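You operate a simulated robot arm through the tools that you are given. There is no shell and no other tool.

The job below is to be done with a simulated two-armed robot. You get a single attempt, and the scene is never put back.

## Task
Turn the motor down to 0, stop it, key off, pull its plug.
Fine: in that order; lay the blue plug in the small red tub on the bench.

The check looks at the end state, three seconds after you hand in, the way a careful person would. Anything else that was tipped, shoved, dropped, spilled or broken makes it a failure.

## Robot
Two 7-joint arms with fingered hands on one trunk that stands fixed in place. Base frame: the origin is at the foot of the trunk, x ahead of it, y to its left, z up; the work surface is at about z = 900. Readings come in mm, degrees, newtons and seconds.
The left shoulder is at [22, 269, 1097], the right one opposite. Each reaches about 1298 mm from its shoulder. Payload 5 kg a hand.
Tool frame (each hand has its own): the origin (TCP) lies between the finger pads and is the grasp point; the fingertips stand 42 mm ahead of it; z points along the fingers, y is the line along which they close. The gripper opens to 208 mm; its body begins 119 mm behind the TCP. The gripper is a hand of 4 fingers: y runs from the thumb to the fingers, the wrist lies at [0, 0, -317] in the tool frame, and closing takes about 1.5 s.
Orientation is told as [roll, pitch, yaw] about the base's x, y, z axes, in that order, counted from this pose: with the fingers straight down and closing along the base's y, the tool's x points along the base's -x, its y along +y and its z along -z.

## Interface
- The arms move only by the tool play_rows. It takes "left_motion", "right_motion" or both (then of equal length, played together; a hand with none holds still); each is a list of rows, each an object (a shift or turn left out is 0, a gripper value left out holds the last) with "xyz": the shift along the tool's x, y, z in units of 400 mm (1.0 is 400 mm), a list of three; "rot": the turn, a rotation vector about the tool's x, y, z in units of 120 degrees (1.0 is 120 degrees), a list of three. In form: [{"xyz": [x, y, z], "rot": [ax, ay, az]}, ...]. A call has 1 to 20 rows; each row is the pose to reach, as a shift and turn from the pose commanded when the call began, along the tool's axes at that moment. "left_hand" and "right_hand" are, for a hand that has rows, the opening, from 0 (shut) to 1 (fully open), set as the call begins (left out, the last holds). A call with a number of a shift or a turn outside -1 to 1 is refused whole. A row lasts 0.2 s, in which the tool goes at most 50 mm and 8.6 degrees; a call with a longer step from one row to the next is refused whole, and so is a gripper value outside its range. A pose out of reach is approached as far as the arm can. The call stops where the force on the tool passes 40 N (or 10 N more than at its start, if that is more) or the arm is blocked; 0.2 s more then pass. The fingers move at their own pace (about 153 mm/s each) and stop on an object; they squeeze with about 30 N. The grip force told is the motor's: it shows also when the fingers shut on nothing. Time passes only in rows, and 0.2 s behind the last, so rows that repeat a pose let the fingers close. The reply holds the time, the measured pose of the TCP, the force on the tool along the base axes, the opening and the grip force, in the units named above and with some noise, with the torque about the TCP (base axes, N m) and any sound that the robot's microphone picked up.
- Cameras (640 x 400 px; columns grow to the right, rows downward): "scene" is now at [158.9, 7.5, 1389.8]; the picture's right is [0.08, -1.00, 0.00], its down [-0.27, -0.02, -0.96] and it looks along [0.96, 0.07, -0.27] (base axes); focal length 214 px, centre (320, 200). "left" rides on the left gripper at [-93, 1, -146] in its tool frame; the picture's right is [-0.02, -1.00, 0.00], its down [0.84, -0.01, -0.54] and it looks along [0.54, -0.01, 0.84] (tool axes); focal length 280 px, centre (320, 200). "right" rides on the right gripper at [93, 1, -146] in its tool frame; the picture's right is [-0.01, 1.00, 0.00], its down [-0.84, -0.01, -0.54] and it looks along [-0.54, -0.01, 0.84] (tool axes); focal length 280 px, centre (320, 200). There is no depth. A picture from a camera that has moved, and an enlarged one, comes with that camera's place and axes in the base frame and with its lens. The place of the scene camera against the robot may be out by one fixed shift of up to 12 mm in any direction.
- grab_frame(camera): a new picture of that camera. No time passes.
- lift_body(by): moves the trunk up (or, below 0, down) by that many mm; the arms and the scene camera ride with it, the base frame stays. It gives what a move gives, with no picture.
- preshape(shape, hand): the hand has 4 fingers and takes this shape, open, in about a second: jaw (thumb against the fingers, like two jaws); tri (thumb and two fingers); tip (a fingertip pinch); poke (one finger out to press); point (the index stretched); flat (the hand flat); cup (the hand cupped); fist (a fist). The gripper value then closes the fingers along that shape, each until it touches; the sizes above hold for jaw. It gives what a move gives, with no picture.
- head_to(pan, tilt): turns the head with the scene camera to pan (to the left, within 80 degrees either way) and tilt (down, from -29 to 69), counted from straight ahead of the robot (the tilt from the chest, where the trunk bows). It gives what a move gives.
- inspect(camera, box): a new picture of the part [left, top, right, bottom] of that camera's present view, enlarged. No time passes.
- sign_off(): hands the job in; it is judged then, once.

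Places have to be worked out from the pictures, the camera data and where the tool is seen. Open the grippers and draw the arms clear of the work before you hand the job in, unless the task says otherwise.

The tools are called by a JSON object that holds its "name" and its "arguments". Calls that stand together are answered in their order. play_rows: Moves the arms, as the interface text tells. Its arguments: {"type":"object","properties":{"left_motion":{"type":"array"},"left_hand":{"type":"number"},"right_motion":{"type":"array"},"right_hand":{"type":"number"}},"required":[]} The other tools are called the same way: lift_body (by) moves the trunk up or down; preshape (shape, hand) gives the hand a shape; head_to (pan, tilt) turns the head that bears the scene camera; grab_frame (camera) takes a picture; inspect (camera, box) takes an enlarged picture of a part of a camera's view; sign_off () hands the job in.

At the start:

```text
time_s: 0.0
left_ee_pos: [452.5, 115.8, 1332.4]
left_ee_rot: [0.1, 0.0, -10.9]
left_ft_force: [0.0, 0.4, -0.1]
left_wrist_torque: [0.0, 0.01, 0.04]
left_opening: 207.9
left_finger_force: 0.0
left_shape: jaw
right_ee_pos: [657.4, -403.1, 1287.3]
right_ee_rot: [0.0, 0.0, -11.0]
right_ft_force: [0.2, 0.3, -0.4]
right_wrist_torque: [-0.02, -0.01, -0.02]
right_opening: 207.8
right_finger_force: 0.1
right_shape: jaw
trunk travel left (down, up): [-475.0, 146.0]
head pan, tilt (commanded): [4.3, 16.0]
```

scene: 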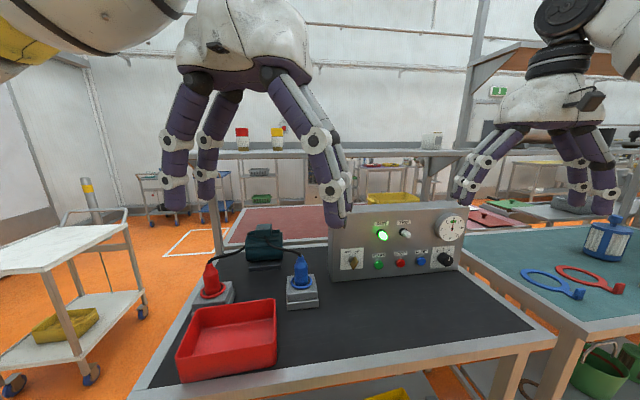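
right: 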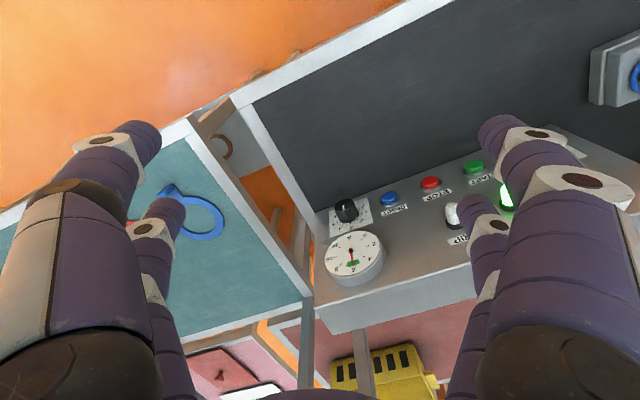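
left: 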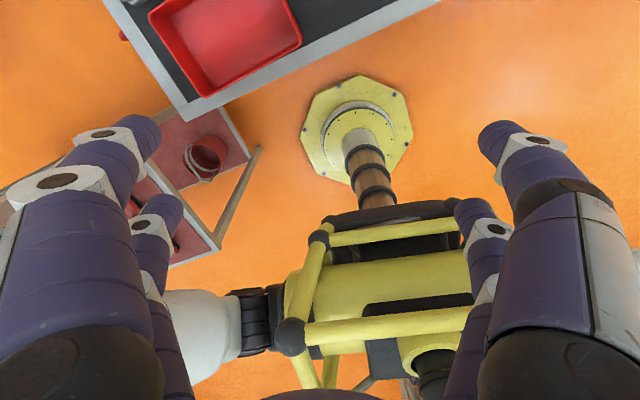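

The scene shows a control box with a key switch, three buttons, a knob and a gauge, plus red and blue plugs in sockets and a red tub. I'll look closer at the panel and the plugs first.

{"name": "inspect", "arguments": {"camera": "scene", "box": [320, 195, 480, 295]}}

{"name": "inspect", "arguments": {"camera": "scene", "box": [170, 215, 350, 385]}}

{"name": "inspect", "arguments": {"camera": "right", "box": [300, 140, 560, 300]}}

```text
4.00 times, centred on (400, 245) of scene
camera zoom: at [158.9, 7.5, 1389.8], right [0.08, -1.0, 0.0], down [-0.27, -0.02, -0.96], along [0.96, 0.07, -0.27], focal length 858 px, centre (0, 20)
```

zoom: 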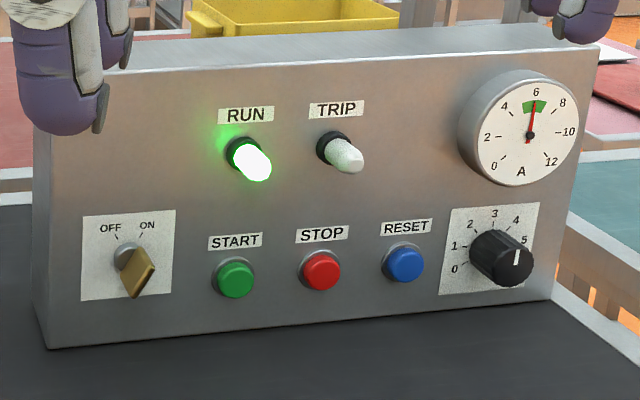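

```text
2.35 times, centred on (260, 300) of scene
camera zoom: at [158.9, 7.5, 1389.8], right [0.08, -1.0, 0.0], down [-0.27, -0.02, -0.96], along [0.96, 0.07, -0.27], focal length 505 px, centre (461, -35)
```

zoom: 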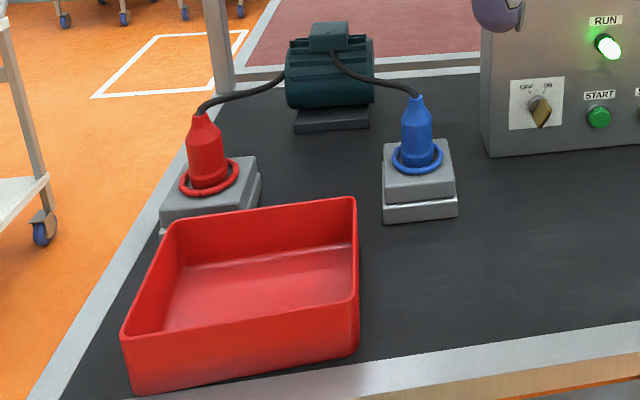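

```text
2.46 times, centred on (430, 220) of right
camera zoom: at [567.4, -384.2, 1433.2], right [0.2, 0.98, 0.0], down [0.82, -0.17, 0.54], along [0.53, -0.11, -0.84], focal length 690 px, centre (49, 151)
```

zoom: 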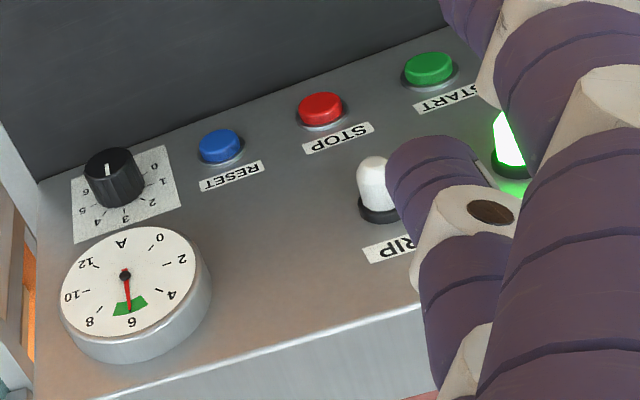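

The panel has a key at ON, START/STOP/RESET, and a black knob 0–6 that seems to sit near 5–6. I'll zoom in further on the knob, the key and the blue plug.

{"name": "inspect", "arguments": {"camera": "scene", "box": [425, 240, 465, 275]}}

{"name": "inspect", "arguments": {"camera": "scene", "box": [335, 245, 375, 275]}}

{"name": "inspect", "arguments": {"camera": "scene", "box": [275, 245, 330, 315]}}

{"name": "inspect", "arguments": {"camera": "right", "box": [320, 190, 380, 240]}}

```text
11.43 times, centred on (445, 258) of scene
camera zoom: at [158.9, 7.5, 1389.8], right [0.08, -1.0, 0.0], down [-0.27, -0.02, -0.96], along [0.96, 0.07, -0.27], focal length 2451 px, centre (-1109, -457)
```

zoom: 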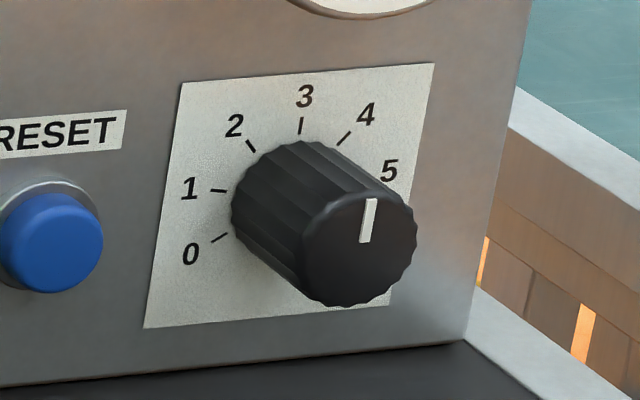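

```text
13.33 times, centred on (355, 260) of scene
camera zoom: at [158.9, 7.5, 1389.8], right [0.08, -1.0, 0.0], down [-0.27, -0.02, -0.96], along [0.96, 0.07, -0.27], focal length 2860 px, centre (-147, -600)
```

zoom: 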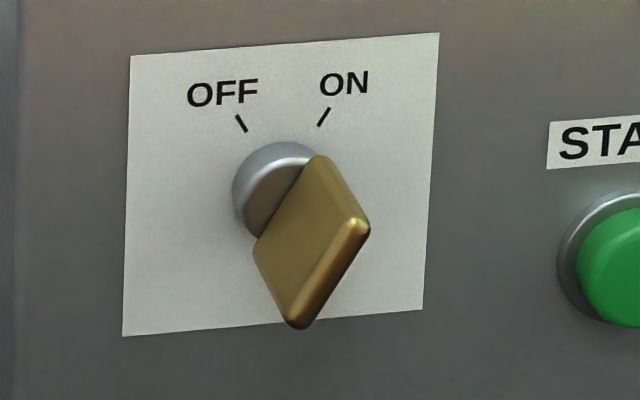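

```text
5.71 times, centred on (302, 280) of scene
camera zoom: at [158.9, 7.5, 1389.8], right [0.08, -1.0, 0.0], down [-0.27, -0.02, -0.96], along [0.96, 0.07, -0.27], focal length 1226 px, centre (420, -257)
```

zoom: 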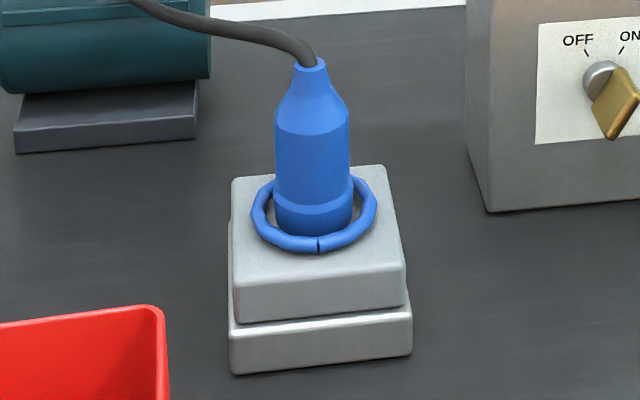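

```text
8.00 times, centred on (350, 215) of right
camera zoom: at [567.4, -384.2, 1433.2], right [0.2, 0.98, 0.0], down [0.82, -0.17, 0.54], along [0.53, -0.11, -0.84], focal length 2243 px, centre (80, 80)
```

zoom: 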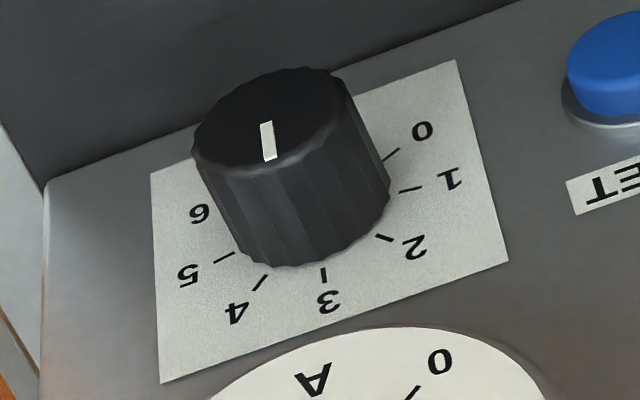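

Reading the close-ups: the knob points straight up at 3, with 0 about 120° counter-clockwise, and the key is at ON with OFF about 60° counter-clockwise. I'll try the "tip" shape on the right hand up in free air and look at it, so I know its geometry before going near the panel.

{"name": "preshape", "arguments": {"shape": "tip", "hand": "right"}}

{"name": "head_to", "arguments": {"pan": -30, "tilt": 10}}

{"name": "grab_frame", "arguments": {"camera": "scene"}}

{"name": "grab_frame", "arguments": {"camera": "right"}}

```text
time_s: 0.9
left_ee_pos: [453.2, 114.9, 1331.9]
left_ee_rot: [-0.1, -0.1, -11.0]
left_ft_force: [-0.5, 0.3, -0.4]
left_wrist_torque: [-0.02, -0.03, 0.03]
left_opening: 207.8
left_finger_force: 0.0
left_shape: jaw
right_ee_pos: [657.7, -403.9, 1288.4]
right_ee_rot: [0.1, 0.0, -11.0]
right_ft_force: [0.8, -0.3, 0.2]
right_wrist_torque: [-0.04, 0.01, -0.02]
right_opening: 207.6
right_finger_force: 0.0
right_shape: tip
trunk travel left (down, up): [-475.0, 146.0]
head pan, tilt (commanded): [4.3, 16.0]
```

```text
time_s: 1.9
left_ee_pos: [452.8, 117.0, 1331.9]
left_ee_rot: [0.0, 0.1, -11.0]
left_ft_force: [-0.5, -0.4, -0.8]
left_wrist_torque: [-0.01, -0.02, -0.02]
left_opening: 208.3
left_finger_force: 0.0
left_shape: jaw
right_ee_pos: [658.0, -402.5, 1289.8]
right_ee_rot: [0.1, 0.0, -11.0]
right_ft_force: [-0.1, 0.1, 0.6]
right_wrist_torque: [-0.05, -0.01, -0.01]
right_opening: 208.0
right_finger_force: 0.1
right_shape: tip
trunk travel left (down, up): [-475.0, 146.0]
head pan, tilt (commanded): [-30.0, 10.0]
```

```text
taken
camera scene: at [146.3, -46.0, 1399.5], right [-0.5, -0.87, 0.0], down [-0.15, 0.09, -0.98], along [0.85, -0.49, -0.17], focal length 214 px, centre (320, 200)
```

scene: 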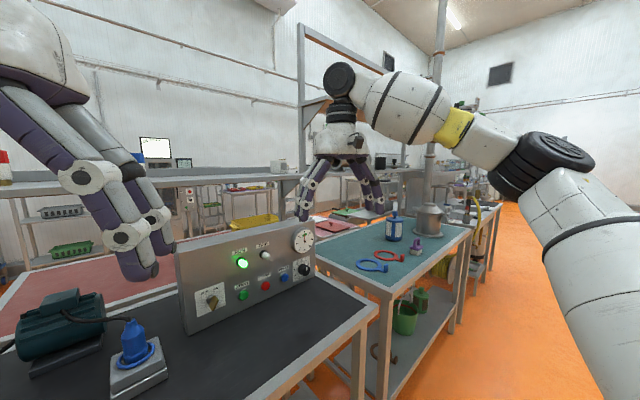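

```text
taken
camera right: at [567.4, -384.2, 1433.2], right [0.2, 0.98, 0.0], down [0.82, -0.17, 0.54], along [0.53, -0.11, -0.84], focal length 280 px, centre (320, 200)
```

right: 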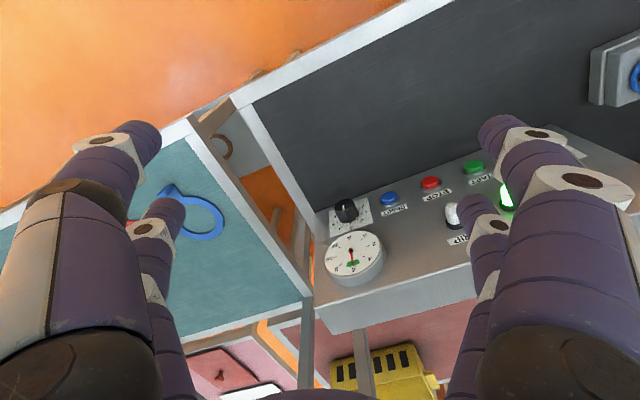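

The open tip shape looks much like jaw from the wrist camera. I'll zoom in on the hand, then close it slowly in free air to see how the fingertips meet.

{"name": "inspect", "arguments": {"camera": "scene", "box": [285, 60, 405, 230]}}

{"name": "play_rows", "arguments": {"right_motion": [{"xyz": [0, 0, 0]}, {"xyz": [0, 0, 0]}, {"xyz": [0, 0, 0]}, {"xyz": [0, 0, 0]}, {"xyz": [0, 0, 0]}, {"xyz": [0, 0, 0]}], "right_hand": 0.2}}

{"name": "inspect", "arguments": {"camera": "scene", "box": [285, 60, 405, 230]}}

{"name": "grab_frame", "arguments": {"camera": "right"}}

```text
2.35 times, centred on (345, 145) of scene
camera zoom: at [146.3, -46.0, 1399.5], right [-0.5, -0.87, 0.0], down [-0.15, 0.09, -0.98], along [0.85, -0.49, -0.17], focal length 505 px, centre (261, 329)
```

zoom: 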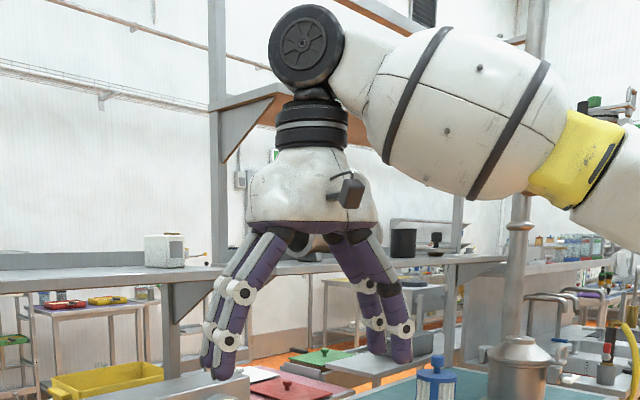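

```text
time_s: 3.3
left_ee_pos: [452.6, 115.5, 1333.1]
left_ee_rot: [0.0, -0.1, -10.9]
left_ft_force: [0.6, -0.1, 0.4]
left_wrist_torque: [-0.01, -0.01, 0.0]
left_opening: 207.5
left_finger_force: 0.0
left_shape: jaw
right_ee_pos: [657.5, -404.2, 1287.2]
right_ee_rot: [0.0, 0.0, -11.0]
right_ft_force: [0.5, -0.1, 0.3]
right_wrist_torque: [0.01, 0.0, 0.03]
right_opening: 42.1
right_finger_force: 0.0
right_shape: tip
trunk travel left (down, up): [-475.0, 146.0]
head pan, tilt (commanded): [-30.0, 10.0]
```

```text
2.35 times, centred on (345, 145) of scene
camera zoom: at [146.3, -46.1, 1399.5], right [-0.5, -0.87, 0.0], down [-0.15, 0.09, -0.98], along [0.85, -0.49, -0.17], focal length 505 px, centre (261, 329)
```

zoom: 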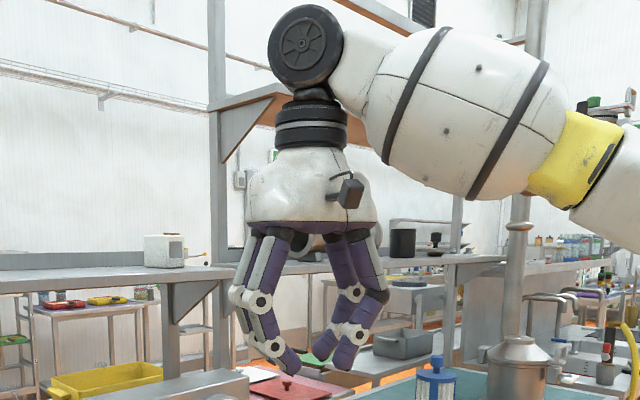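

```text
taken
camera right: at [567.4, -384.2, 1433.2], right [0.2, 0.98, 0.0], down [0.82, -0.17, 0.54], along [0.53, -0.11, -0.84], focal length 280 px, centre (320, 200)
```

right: 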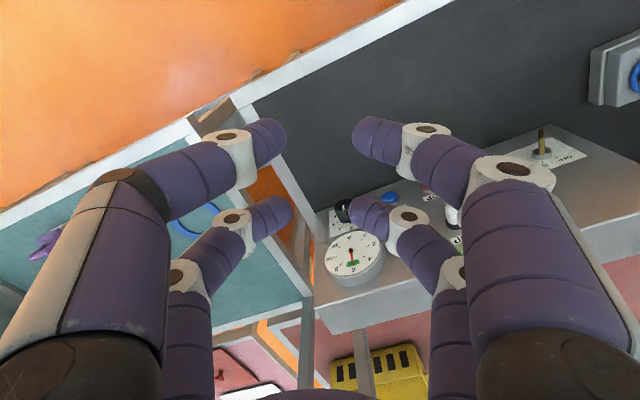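

In "tip", four fingers close as two pairs, spaced about 60 mm along tool x. I'll check "tri" and "poke" in free air as well.

{"name": "preshape", "arguments": {"shape": "tri", "hand": "right"}}

{"name": "play_rows", "arguments": {"right_motion": [{"xyz": [0, 0, 0]}, {"xyz": [0, 0, 0]}, {"xyz": [0, 0, 0]}, {"xyz": [0, 0, 0]}, {"xyz": [0, 0, 0]}, {"xyz": [0, 0, 0]}], "right_hand": 0.2}}

{"name": "grab_frame", "arguments": {"camera": "right"}}

{"name": "inspect", "arguments": {"camera": "scene", "box": [285, 60, 405, 230]}}

{"name": "preshape", "arguments": {"shape": "poke", "hand": "right"}}

{"name": "grab_frame", "arguments": {"camera": "right"}}

{"name": "inspect", "arguments": {"camera": "scene", "box": [285, 60, 405, 230]}}

```text
time_s: 4.2
left_ee_pos: [451.9, 115.3, 1331.7]
left_ee_rot: [0.0, 0.0, -11.0]
left_ft_force: [-0.4, 0.2, -0.3]
left_wrist_torque: [-0.03, -0.01, -0.01]
left_opening: 207.9
left_finger_force: 0.0
left_shape: jaw
right_ee_pos: [657.9, -403.8, 1288.2]
right_ee_rot: [0.0, 0.0, -11.0]
right_ft_force: [-0.3, -0.4, -0.5]
right_wrist_torque: [-0.02, -0.01, 0.01]
right_opening: 208.0
right_finger_force: 0.1
right_shape: tri
trunk travel left (down, up): [-475.0, 146.0]
head pan, tilt (commanded): [-30.0, 10.0]
```

```text
time_s: 5.6
left_ee_pos: [452.6, 115.0, 1332.9]
left_ee_rot: [0.0, 0.0, -11.1]
left_ft_force: [0.2, 0.2, -0.5]
left_wrist_torque: [-0.01, -0.02, 0.0]
left_opening: 207.8
left_finger_force: 0.0
left_shape: jaw
right_ee_pos: [658.0, -404.2, 1287.7]
right_ee_rot: [0.0, 0.0, -11.0]
right_ft_force: [0.3, 0.1, -0.4]
right_wrist_torque: [-0.01, -0.01, 0.02]
right_opening: 42.1
right_finger_force: 0.0
right_shape: tri
trunk travel left (down, up): [-475.0, 146.0]
head pan, tilt (commanded): [-30.0, 10.0]
```

```text
taken
camera right: at [567.4, -384.2, 1433.2], right [0.2, 0.98, 0.0], down [0.82, -0.17, 0.54], along [0.53, -0.11, -0.84], focal length 280 px, centre (320, 200)
```

right: 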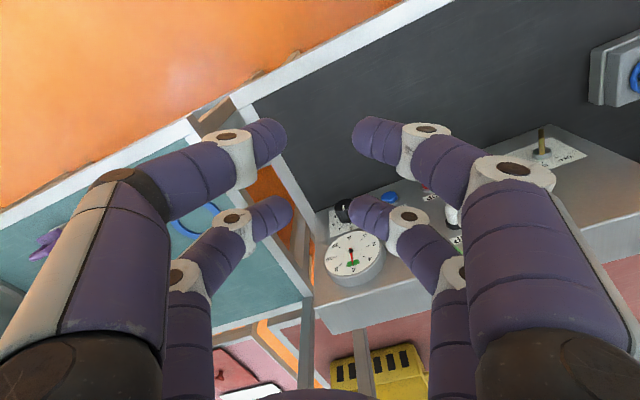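

```text
2.35 times, centred on (345, 145) of scene
camera zoom: at [146.3, -46.1, 1399.5], right [-0.5, -0.87, 0.0], down [-0.15, 0.09, -0.98], along [0.85, -0.49, -0.17], focal length 505 px, centre (261, 329)
```

zoom: 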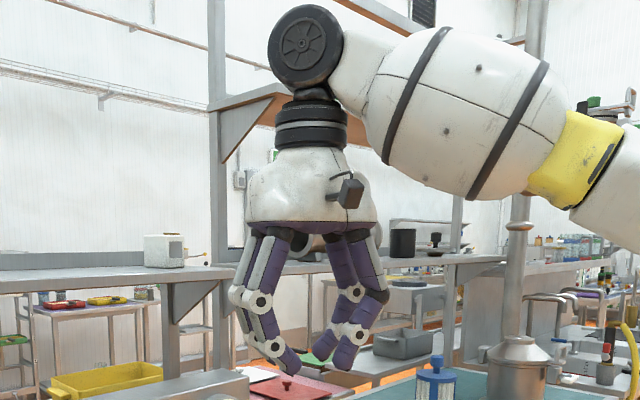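

```text
time_s: 6.5
left_ee_pos: [452.1, 115.4, 1332.7]
left_ee_rot: [0.0, 0.0, -11.1]
left_ft_force: [-0.3, 0.3, -0.6]
left_wrist_torque: [0.04, -0.02, -0.01]
left_opening: 208.1
left_finger_force: 0.0
left_shape: jaw
right_ee_pos: [658.1, -404.4, 1287.4]
right_ee_rot: [0.1, 0.1, -11.0]
right_ft_force: [0.2, -0.4, 1.0]
right_wrist_torque: [-0.01, -0.04, 0.02]
right_opening: 0.0
right_finger_force: 0.1
right_shape: poke
trunk travel left (down, up): [-475.0, 146.0]
head pan, tilt (commanded): [-30.0, 10.0]
```

```text
taken
camera right: at [567.4, -384.2, 1433.2], right [0.2, 0.98, 0.0], down [0.82, -0.17, 0.54], along [0.53, -0.11, -0.84], focal length 280 px, centre (320, 200)
```

right: 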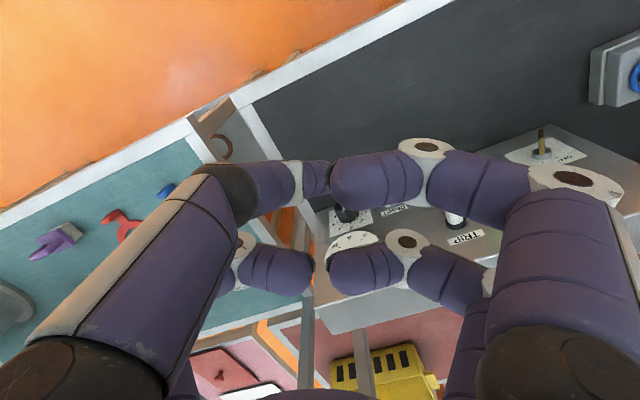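

```text
2.35 times, centred on (345, 145) of scene
camera zoom: at [146.3, -46.1, 1399.5], right [-0.5, -0.87, 0.0], down [-0.15, 0.09, -0.98], along [0.85, -0.49, -0.17], focal length 505 px, centre (261, 329)
```

zoom: 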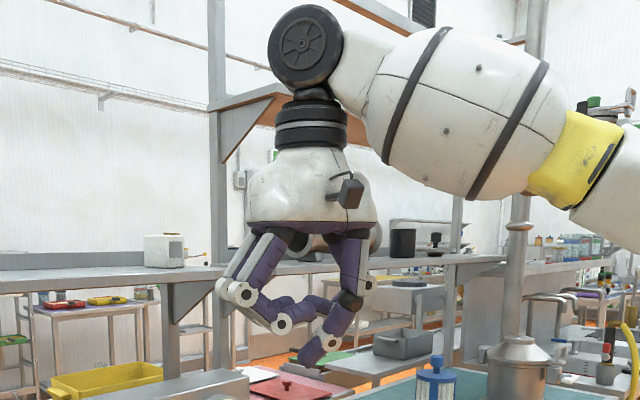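

The poke fingertip sits about on the tool axis, roughly 35–40 mm ahead of the TCP. I'll compare "jaw" at a small opening, since parallel pads may suit the knob better.

{"name": "preshape", "arguments": {"shape": "jaw", "hand": "right"}}

{"name": "play_rows", "arguments": {"right_motion": [{"xyz": [0, 0, 0]}, {"xyz": [0, 0, 0]}, {"xyz": [0, 0, 0]}, {"xyz": [0, 0, 0]}, {"xyz": [0, 0, 0]}, {"xyz": [0, 0, 0]}], "right_hand": 0.2}}

{"name": "grab_frame", "arguments": {"camera": "right"}}

{"name": "inspect", "arguments": {"camera": "scene", "box": [285, 60, 405, 230]}}

```text
time_s: 7.4
left_ee_pos: [452.5, 116.8, 1332.4]
left_ee_rot: [0.0, 0.0, -11.0]
left_ft_force: [-0.1, -0.2, 0.0]
left_wrist_torque: [0.01, 0.0, 0.01]
left_opening: 207.8
left_finger_force: 0.1
left_shape: jaw
right_ee_pos: [657.6, -403.4, 1287.4]
right_ee_rot: [0.1, 0.0, -11.0]
right_ft_force: [0.5, -0.1, -0.7]
right_wrist_torque: [0.01, 0.03, 0.0]
right_opening: 208.1
right_finger_force: 0.1
right_shape: jaw
trunk travel left (down, up): [-475.0, 146.0]
head pan, tilt (commanded): [-30.0, 10.0]
```

```text
time_s: 8.8
left_ee_pos: [452.4, 115.7, 1332.5]
left_ee_rot: [-0.1, 0.0, -11.0]
left_ft_force: [0.3, 0.2, 0.2]
left_wrist_torque: [0.02, 0.01, 0.01]
left_opening: 207.5
left_finger_force: 0.0
left_shape: jaw
right_ee_pos: [659.1, -403.4, 1288.1]
right_ee_rot: [-0.1, 0.0, -11.1]
right_ft_force: [0.0, -0.2, 1.0]
right_wrist_torque: [0.02, 0.04, -0.04]
right_opening: 42.3
right_finger_force: 0.1
right_shape: jaw
trunk travel left (down, up): [-475.0, 146.0]
head pan, tilt (commanded): [-30.0, 10.0]
```

```text
taken
camera right: at [567.4, -384.2, 1433.2], right [0.2, 0.98, 0.0], down [0.82, -0.17, 0.54], along [0.53, -0.11, -0.84], focal length 280 px, centre (320, 200)
```

right: 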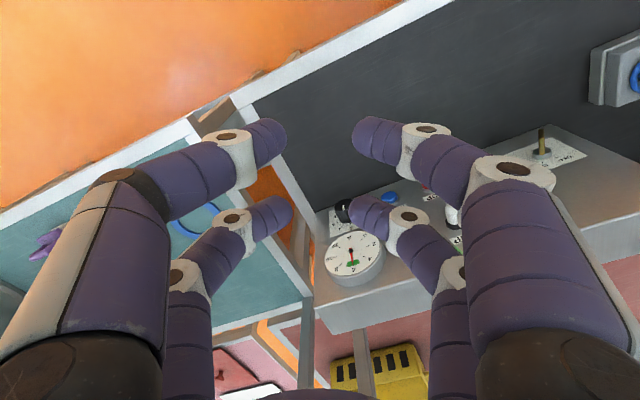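

```text
2.35 times, centred on (345, 145) of scene
camera zoom: at [146.3, -46.1, 1399.5], right [-0.5, -0.87, 0.0], down [-0.15, 0.09, -0.98], along [0.85, -0.49, -0.17], focal length 505 px, centre (261, 329)
```

zoom: 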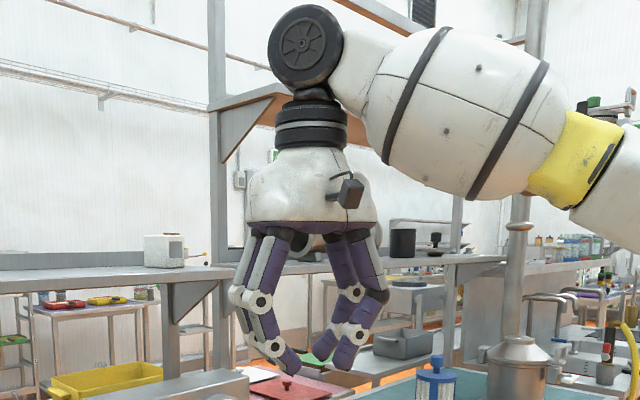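

All three grasp shapes look the same on this hand: tip-ended fingers in two pairs at tool x ≈ ±30. I place the panel as roughly vertical, facing (-0.978, -0.206), with the knob axis at about (911, -396, 967). I'll yaw the right hand 23° so it lines up with the panel normal, with a modest opening.

{"name": "play_rows", "arguments": {"right_motion": [{"rot": [0, 0, -0.064]}, {"rot": [0, 0, -0.128]}, {"rot": [0, 0, -0.191]}], "right_hand": 0.35}}

{"name": "play_rows", "arguments": {"right_motion": [{"rot": [0, -0.07, 0]}, {"rot": [0, -0.14, 0]}, {"rot": [0, -0.21, 0]}, {"rot": [0, -0.28, 0]}, {"rot": [0, -0.35, 0]}, {"rot": [0, -0.4167, 0]}]}}

{"name": "grab_frame", "arguments": {"camera": "right"}}

{"name": "grab_frame", "arguments": {"camera": "scene"}}

```text
time_s: 9.6
left_ee_pos: [452.7, 115.7, 1330.8]
left_ee_rot: [0.1, 0.0, -11.1]
left_ft_force: [-1.2, -0.4, 0.2]
left_wrist_torque: [-0.03, 0.02, 0.0]
left_opening: 208.1
left_finger_force: 0.0
left_shape: jaw
right_ee_pos: [658.6, -403.6, 1286.9]
right_ee_rot: [0.0, -0.1, 12.1]
right_ft_force: [-0.4, 0.3, -0.7]
right_wrist_torque: [-0.01, 0.01, 0.02]
right_opening: 72.5
right_finger_force: 0.1
right_shape: jaw
trunk travel left (down, up): [-475.0, 146.0]
head pan, tilt (commanded): [-30.0, 10.0]
```

```text
time_s: 11.0
left_ee_pos: [452.1, 115.1, 1332.2]
left_ee_rot: [0.1, 0.0, -11.0]
left_ft_force: [-0.2, -0.8, 0.3]
left_wrist_torque: [0.05, -0.03, 0.0]
left_opening: 208.0
left_finger_force: 0.0
left_shape: jaw
right_ee_pos: [656.7, -404.6, 1287.9]
right_ee_rot: [0.2, -50.1, 11.9]
right_ft_force: [0.0, 0.6, -0.1]
right_wrist_torque: [-0.01, 0.02, 0.02]
right_opening: 72.8
right_finger_force: 0.1
right_shape: jaw
trunk travel left (down, up): [-475.0, 146.0]
head pan, tilt (commanded): [-30.0, 10.0]
```

```text
taken
camera right: at [489.8, -438.0, 1309.2], right [-0.2, 0.98, 0.01], down [0.13, 0.01, 0.99], along [0.97, 0.2, -0.13], focal length 280 px, centre (320, 200)
```

right: 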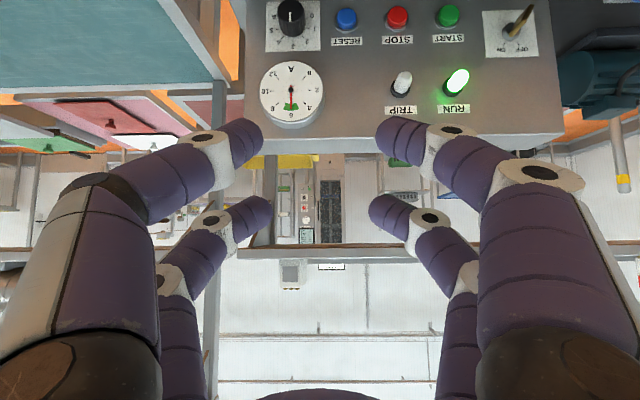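

```text
taken
camera scene: at [146.2, -46.5, 1399.5], right [-0.5, -0.87, 0.0], down [-0.15, 0.09, -0.98], along [0.85, -0.49, -0.17], focal length 214 px, centre (320, 200)
```

scene: 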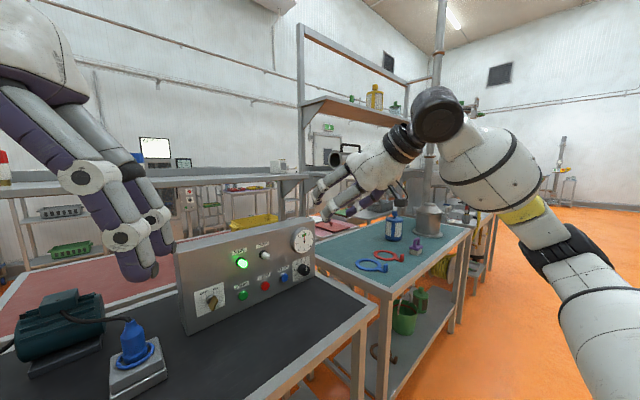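

The orientation is right and the wrist camera now looks nearly straight at the panel, upside down. I'll zoom in to measure the controls precisely.

{"name": "inspect", "arguments": {"camera": "right", "box": [245, 0, 405, 100]}}

{"name": "inspect", "arguments": {"camera": "right", "box": [400, 0, 560, 100]}}

```text
4.00 times, centred on (325, 50) of right
camera zoom: at [489.8, -438.0, 1309.2], right [-0.2, 0.98, 0.01], down [0.13, 0.01, 0.99], along [0.97, 0.2, -0.13], focal length 1122 px, centre (300, 800)
```

zoom: 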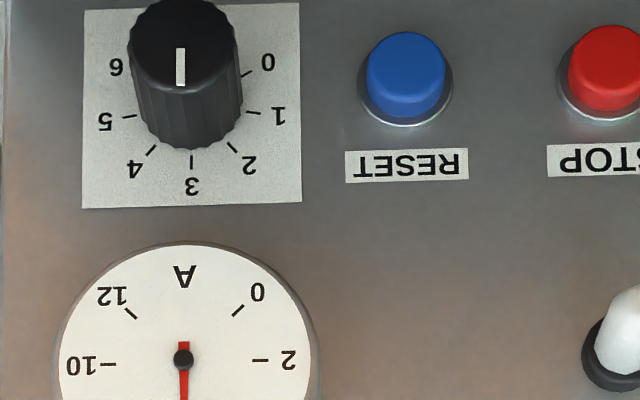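

```text
4.00 times, centred on (480, 50) of right
camera zoom: at [489.8, -438.0, 1309.2], right [-0.2, 0.98, 0.01], down [0.13, 0.01, 0.99], along [0.97, 0.2, -0.13], focal length 1122 px, centre (-320, 800)
```

zoom: 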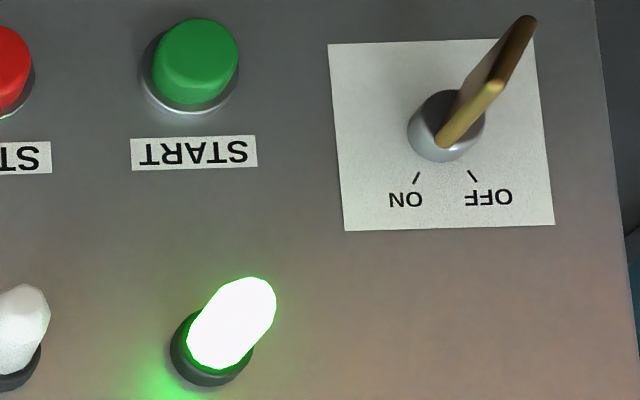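

From the two wrist-camera views I place the knob axis at about (920, -396, 960) on the panel face, with its cap ~35 mm out at (886, -403). My plan is to come in at a steep 50° from above so only one finger pair straddles the knob, so I'll move to a point 120 mm short of the grasp.

{"name": "play_rows", "arguments": {"right_motion": [{"xyz": [0.0365, -0.0167, 0.0865], "rot": [0, 0.0119, 0]}, {"xyz": [0.0729, -0.0335, 0.173], "rot": [0, 0.0238, 0]}, {"xyz": [0.1094, -0.0502, 0.2595], "rot": [0, 0.0357, 0]}, {"xyz": [0.1459, -0.067, 0.346], "rot": [0, 0.0476, 0]}, {"xyz": [0.1824, -0.0837, 0.4325], "rot": [0, 0.0595, 0]}, {"xyz": [0.2188, -0.1005, 0.519], "rot": [0, 0.0714, 0]}, {"xyz": [0.2553, -0.1172, 0.6055], "rot": [0, 0.0833, 0]}]}}

{"name": "grab_frame", "arguments": {"camera": "right"}}

{"name": "head_to", "arguments": {"pan": -18, "tilt": 22}}

{"name": "grab_frame", "arguments": {"camera": "scene"}}

```text
time_s: 12.6
left_ee_pos: [452.8, 115.0, 1331.9]
left_ee_rot: [0.0, 0.1, -10.9]
left_ft_force: [0.3, -0.1, -1.0]
left_wrist_torque: [0.06, 0.12, -0.05]
left_opening: 207.7
left_finger_force: 0.0
left_shape: jaw
right_ee_pos: [785.3, -424.0, 1053.4]
right_ee_rot: [0.0, -40.0, 11.9]
right_ft_force: [-0.3, -0.9, -0.5]
right_wrist_torque: [0.06, 0.06, 0.09]
right_opening: 72.4
right_finger_force: 0.1
right_shape: jaw
trunk travel left (down, up): [-475.0, 146.0]
head pan, tilt (commanded): [-30.0, 10.0]
```

```text
taken
camera right: at [624.8, -456.3, 1103.9], right [-0.2, 0.98, 0.01], down [0.3, 0.05, 0.95], along [0.94, 0.19, -0.3], focal length 280 px, centre (320, 200)
```

right: 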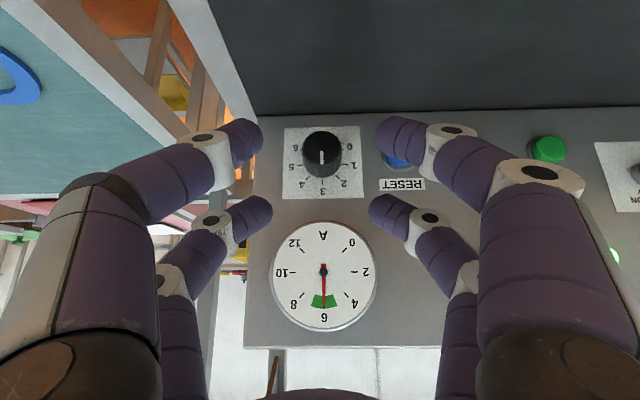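

```text
time_s: 13.3
left_ee_pos: [452.7, 114.8, 1332.7]
left_ee_rot: [0.0, 0.0, -10.9]
left_ft_force: [-0.1, -0.5, 0.1]
left_wrist_torque: [0.0, 0.03, 0.02]
left_opening: 207.8
left_finger_force: 0.0
left_shape: jaw
right_ee_pos: [786.2, -423.6, 1054.2]
right_ee_rot: [0.0, -40.0, 11.9]
right_ft_force: [1.3, 0.2, -0.8]
right_wrist_torque: [-0.01, 0.01, 0.02]
right_opening: 72.5
right_finger_force: 0.0
right_shape: jaw
trunk travel left (down, up): [-475.0, 146.0]
head pan, tilt (commanded): [-18.0, 22.0]
```

```text
taken
camera scene: at [154.3, -28.4, 1380.0], right [-0.31, -0.95, 0.0], down [-0.36, 0.12, -0.93], along [0.88, -0.29, -0.37], focal length 214 px, centre (320, 200)
```

scene: 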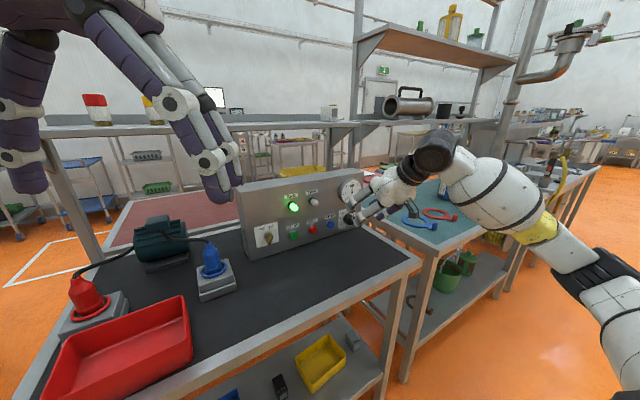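

The knob appears centred between the fingers sideways. I'll zoom in on the wrist view to check my knob estimate before closing in.

{"name": "inspect", "arguments": {"camera": "right", "box": [250, 110, 390, 210]}}

{"name": "inspect", "arguments": {"camera": "scene", "box": [320, 160, 430, 250]}}

```text
4.00 times, centred on (320, 160) of right
camera zoom: at [624.3, -455.9, 1104.4], right [-0.2, 0.98, 0.01], down [0.3, 0.05, 0.95], along [0.94, 0.19, -0.3], focal length 1122 px, centre (320, 360)
```

zoom: 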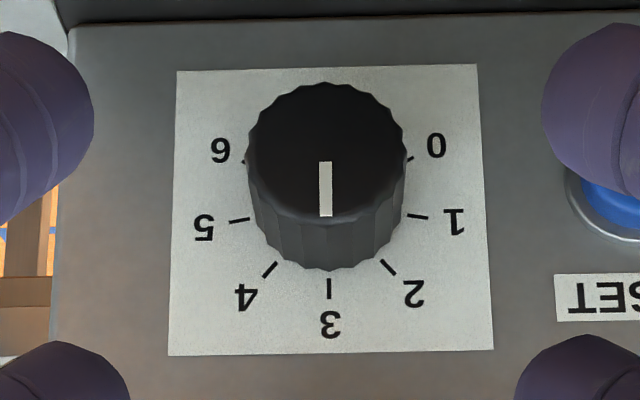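

```text
4.44 times, centred on (375, 205) of scene
camera zoom: at [154.3, -28.4, 1380.0], right [-0.31, -0.95, 0.0], down [-0.36, 0.12, -0.93], along [0.88, -0.29, -0.37], focal length 953 px, centre (76, 178)
```

zoom: 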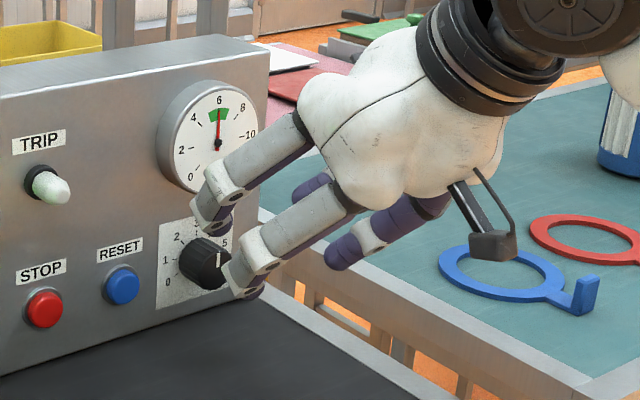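

My estimate agrees with this view to within about 3 mm; the knob sits ~2.5 mm toward +y. I'll advance 90 mm along the tool with that correction and check again.

{"name": "play_rows", "arguments": {"right_motion": [{"xyz": [0, 0.002, 0.05]}, {"xyz": [0, 0.004, 0.1]}, {"xyz": [0, 0.006, 0.15]}, {"xyz": [0, 0.006, 0.2]}, {"xyz": [0, 0.006, 0.225]}]}}

{"name": "grab_frame", "arguments": {"camera": "right"}}

{"name": "inspect", "arguments": {"camera": "scene", "box": [320, 160, 430, 250]}}

```text
time_s: 14.5
left_ee_pos: [453.1, 116.5, 1333.7]
left_ee_rot: [0.0, 0.0, -10.9]
left_ft_force: [0.2, 0.2, 0.2]
left_wrist_torque: [-0.03, -0.03, 0.02]
left_opening: 207.9
left_finger_force: 0.1
left_shape: jaw
right_ee_pos: [840.4, -411.9, 985.7]
right_ee_rot: [0.0, -40.1, 11.9]
right_ft_force: [0.7, 0.3, -0.8]
right_wrist_torque: [0.0, 0.03, 0.01]
right_opening: 72.5
right_finger_force: 0.0
right_shape: jaw
trunk travel left (down, up): [-475.0, 146.0]
head pan, tilt (commanded): [-18.0, 22.0]
```

```text
taken
camera right: at [679.8, -442.7, 1035.3], right [-0.2, 0.98, 0.01], down [0.29, 0.05, 0.95], along [0.94, 0.19, -0.3], focal length 280 px, centre (320, 200)
```

right: 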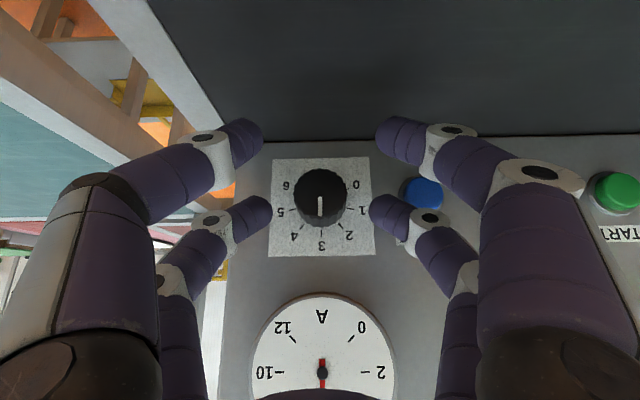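

```text
4.44 times, centred on (375, 205) of scene
camera zoom: at [154.0, -28.2, 1380.0], right [-0.31, -0.95, 0.0], down [-0.36, 0.12, -0.93], along [0.88, -0.29, -0.37], focal length 953 px, centre (76, 178)
```

zoom: 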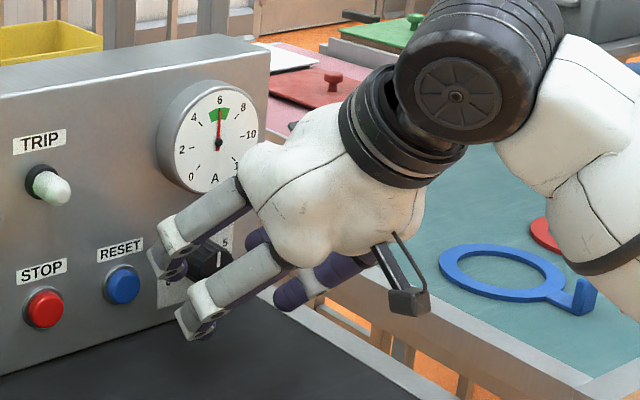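

The finger knuckles will pass close to RESET, so I narrow the opening and stop a little shallower, with contact about 24 mm off the panel. Then I'll check before closing.

{"name": "play_rows", "arguments": {"right_motion": [{"xyz": [0, 0, 0]}, {"xyz": [0, 0, 0]}, {"xyz": [0.002, 0, 0.02]}, {"xyz": [0.004, 0, 0.04]}, {"xyz": [0.0055, 0, 0.06]}, {"xyz": [0.0068, -0.0007, 0.073]}], "right_hand": 0.26}}

{"name": "grab_frame", "arguments": {"camera": "right"}}

{"name": "inspect", "arguments": {"camera": "scene", "box": [320, 175, 410, 245]}}

```text
time_s: 15.9
left_ee_pos: [451.7, 114.7, 1332.7]
left_ee_rot: [0.0, 0.0, -11.0]
left_ft_force: [0.5, -0.5, -0.2]
left_wrist_torque: [0.02, -0.02, 0.02]
left_opening: 207.9
left_finger_force: 0.1
left_shape: jaw
right_ee_pos: [855.8, -406.0, 961.7]
right_ee_rot: [0.1, -40.0, 12.0]
right_ft_force: [-5.1, 0.3, 0.8]
right_wrist_torque: [0.04, -0.01, 0.23]
right_opening: 54.7
right_finger_force: 0.0
right_shape: jaw
trunk travel left (down, up): [-475.0, 146.0]
head pan, tilt (commanded): [-18.0, 22.0]
```

```text
taken
camera right: at [695.4, -439.5, 1012.0], right [-0.2, 0.98, 0.01], down [0.29, 0.05, 0.95], along [0.94, 0.19, -0.3], focal length 280 px, centre (320, 200)
```

right: 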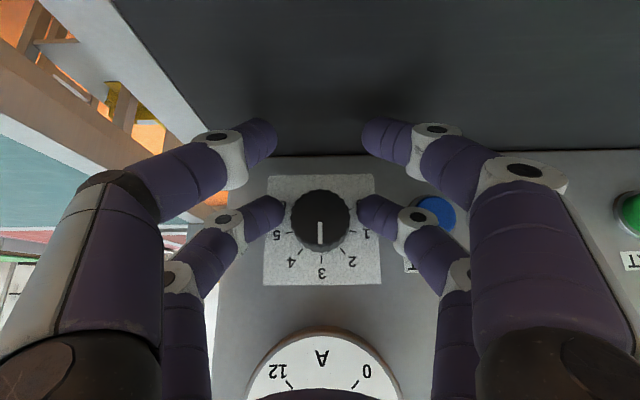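

```text
5.71 times, centred on (365, 210) of scene
camera zoom: at [153.6, -28.3, 1380.1], right [-0.31, -0.95, 0.0], down [-0.36, 0.12, -0.93], along [0.88, -0.29, -0.37], focal length 1226 px, centre (63, 143)
```

zoom: 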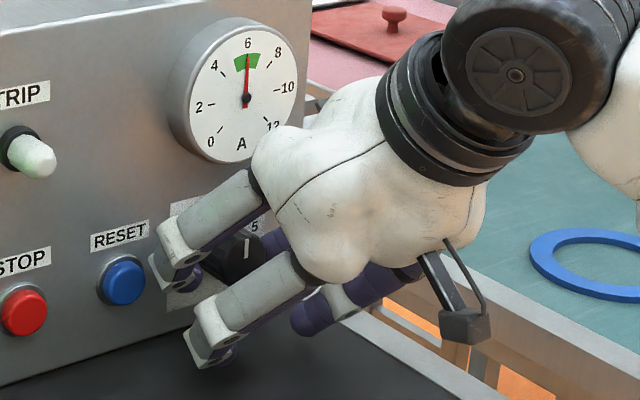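

There's a light 5 N push along -x, so something is just touching. I'll zoom the wrist view to see what the fingertips are near.

{"name": "inspect", "arguments": {"camera": "right", "box": [220, 150, 460, 300]}}

{"name": "inspect", "arguments": {"camera": "scene", "box": [335, 190, 385, 235]}}

{"name": "play_rows", "arguments": {"right_motion": [{"xyz": [0, 0, 0]}]}}

```text
2.67 times, centred on (340, 225) of right
camera zoom: at [695.4, -439.5, 1012.0], right [-0.2, 0.98, 0.01], down [0.29, 0.05, 0.95], along [0.94, 0.19, -0.3], focal length 748 px, centre (267, 133)
```

zoom: 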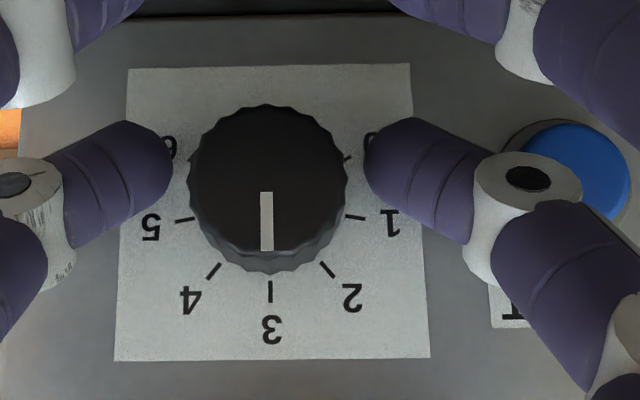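

```text
8.89 times, centred on (360, 212) of scene
camera zoom: at [153.6, -28.3, 1380.1], right [-0.31, -0.95, 0.0], down [-0.36, 0.12, -0.93], along [0.88, -0.29, -0.37], focal length 1906 px, centre (-36, 89)
```

zoom: 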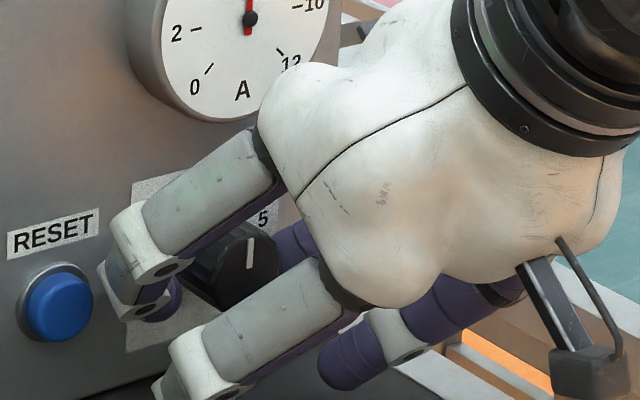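

```text
time_s: 16.3
left_ee_pos: [451.9, 115.2, 1332.7]
left_ee_rot: [0.0, 0.0, -11.0]
left_ft_force: [-0.7, -0.5, 1.2]
left_wrist_torque: [-0.03, -0.02, -0.02]
left_opening: 208.0
left_finger_force: 0.1
left_shape: jaw
right_ee_pos: [857.5, -407.5, 961.7]
right_ee_rot: [0.1, -40.0, 12.0]
right_ft_force: [-5.9, 0.2, 2.3]
right_wrist_torque: [0.06, 0.0, 0.31]
right_opening: 54.6
right_finger_force: 0.0
right_shape: jaw
trunk travel left (down, up): [-475.0, 146.0]
head pan, tilt (commanded): [-18.0, 22.0]
```

The contact torque puts the touch about 50 mm to the +y side, so the left knuckle or fingertip is brushing at RESET or the panel. I'll back off 4 mm along the panel normal and recheck.

{"name": "play_rows", "arguments": {"right_motion": [{"xyz": [0.0077, 0, -0.0064]}, {"xyz": [0.0077, 0, -0.0064]}]}}

{"name": "inspect", "arguments": {"camera": "right", "box": [220, 150, 460, 300]}}

{"name": "inspect", "arguments": {"camera": "scene", "box": [335, 190, 385, 235]}}

```text
time_s: 16.9
left_ee_pos: [453.0, 115.7, 1332.9]
left_ee_rot: [0.0, -0.1, -11.0]
left_ft_force: [1.0, -0.2, 0.6]
left_wrist_torque: [-0.01, 0.07, -0.01]
left_opening: 207.7
left_finger_force: 0.1
left_shape: jaw
right_ee_pos: [853.1, -407.9, 960.7]
right_ee_rot: [0.0, -40.0, 11.9]
right_ft_force: [0.3, 0.7, -0.4]
right_wrist_torque: [-0.02, -0.03, 0.0]
right_opening: 54.7
right_finger_force: 0.0
right_shape: jaw
trunk travel left (down, up): [-475.0, 146.0]
head pan, tilt (commanded): [-18.0, 22.0]
```

```text
2.67 times, centred on (340, 225) of right
camera zoom: at [692.4, -441.1, 1011.4], right [-0.2, 0.98, 0.01], down [0.3, 0.05, 0.95], along [0.94, 0.19, -0.3], focal length 748 px, centre (267, 133)
```

zoom: 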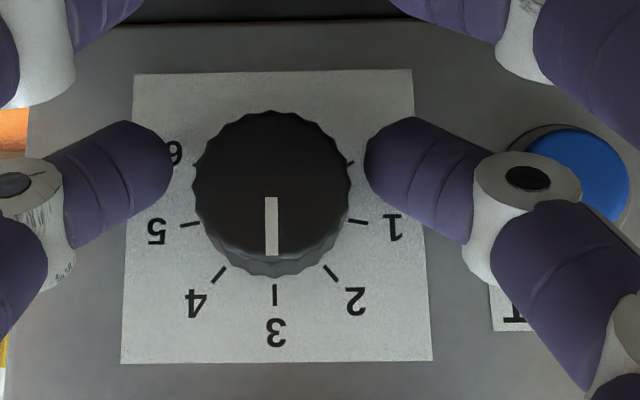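

```text
8.89 times, centred on (360, 212) of scene
camera zoom: at [154.1, -28.3, 1380.0], right [-0.31, -0.95, 0.0], down [-0.36, 0.12, -0.93], along [0.88, -0.29, -0.37], focal length 1906 px, centre (-36, 89)
```

zoom: 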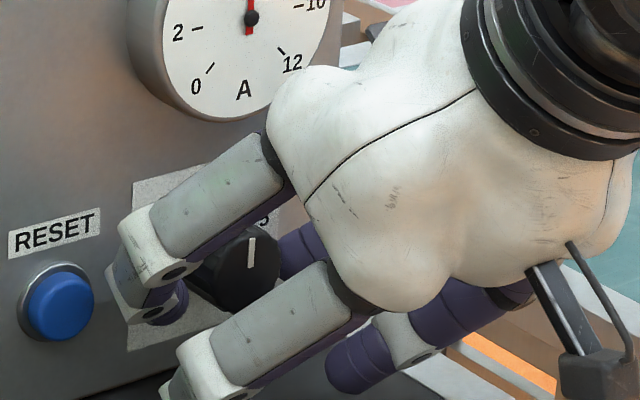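

Contact is gone. The fingertips sit about 4–5 mm below the knob axis, so I'll raise the hand 4.5 mm and then close on the knob.

{"name": "play_rows", "arguments": {"right_motion": [{"xyz": [-0.0072, 0, -0.0086]}, {"xyz": [-0.0072, 0, -0.0086]}]}}

{"name": "play_rows", "arguments": {"right_motion": [{"xyz": [0, 0, 0]}, {"xyz": [0, 0, 0]}, {"xyz": [0, 0, 0]}, {"xyz": [0, 0, 0]}, {"xyz": [0, 0, 0]}, {"xyz": [0, 0, 0]}], "right_hand": 0.0}}

{"name": "inspect", "arguments": {"camera": "right", "box": [220, 150, 460, 300]}}

{"name": "inspect", "arguments": {"camera": "scene", "box": [335, 190, 385, 235]}}

```text
time_s: 17.5
left_ee_pos: [453.0, 115.9, 1332.7]
left_ee_rot: [-0.1, 0.0, -11.0]
left_ft_force: [0.3, 0.1, -0.4]
left_wrist_torque: [0.0, -0.01, 0.01]
left_opening: 207.9
left_finger_force: 0.1
left_shape: jaw
right_ee_pos: [853.5, -409.1, 965.6]
right_ee_rot: [0.1, -39.9, 11.9]
right_ft_force: [0.4, 0.2, -0.2]
right_wrist_torque: [-0.01, 0.02, -0.03]
right_opening: 54.7
right_finger_force: 0.0
right_shape: jaw
trunk travel left (down, up): [-475.0, 146.0]
head pan, tilt (commanded): [-18.0, 22.0]
```

```text
time_s: 18.9
left_ee_pos: [452.6, 116.4, 1332.4]
left_ee_rot: [0.0, 0.1, -10.9]
left_ft_force: [-0.7, 0.0, 0.0]
left_wrist_torque: [-0.02, 0.0, -0.02]
left_opening: 207.7
left_finger_force: 0.1
left_shape: jaw
right_ee_pos: [853.6, -408.7, 964.9]
right_ee_rot: [0.1, -40.1, 11.9]
right_ft_force: [3.4, 1.2, -5.0]
right_wrist_torque: [-0.06, 0.14, 0.08]
right_opening: 3.5
right_finger_force: 29.8
right_shape: jaw
trunk travel left (down, up): [-475.0, 146.0]
head pan, tilt (commanded): [-18.0, 22.0]
```

```text
2.67 times, centred on (340, 225) of right
camera zoom: at [692.8, -441.2, 1015.3], right [-0.2, 0.98, 0.01], down [0.3, 0.05, 0.95], along [0.93, 0.19, -0.3], focal length 748 px, centre (267, 133)
```

zoom: 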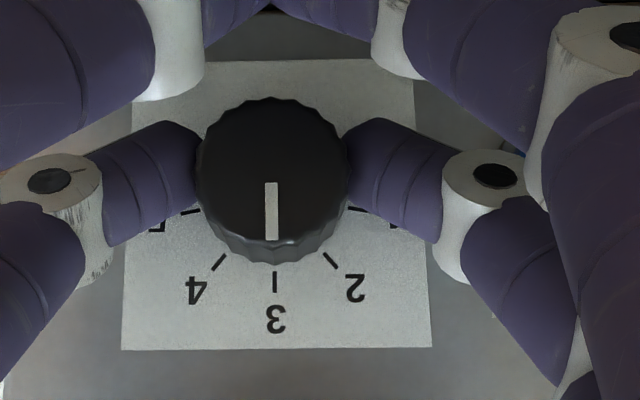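

```text
8.89 times, centred on (360, 212) of scene
camera zoom: at [154.4, -28.3, 1379.9], right [-0.31, -0.95, 0.0], down [-0.36, 0.12, -0.93], along [0.88, -0.29, -0.37], focal length 1906 px, centre (-36, 89)
```

zoom: 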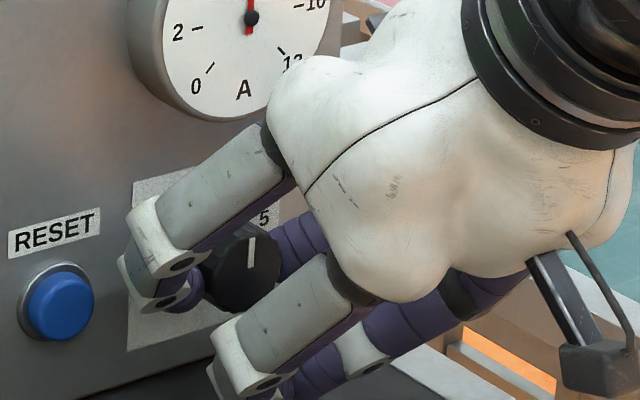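

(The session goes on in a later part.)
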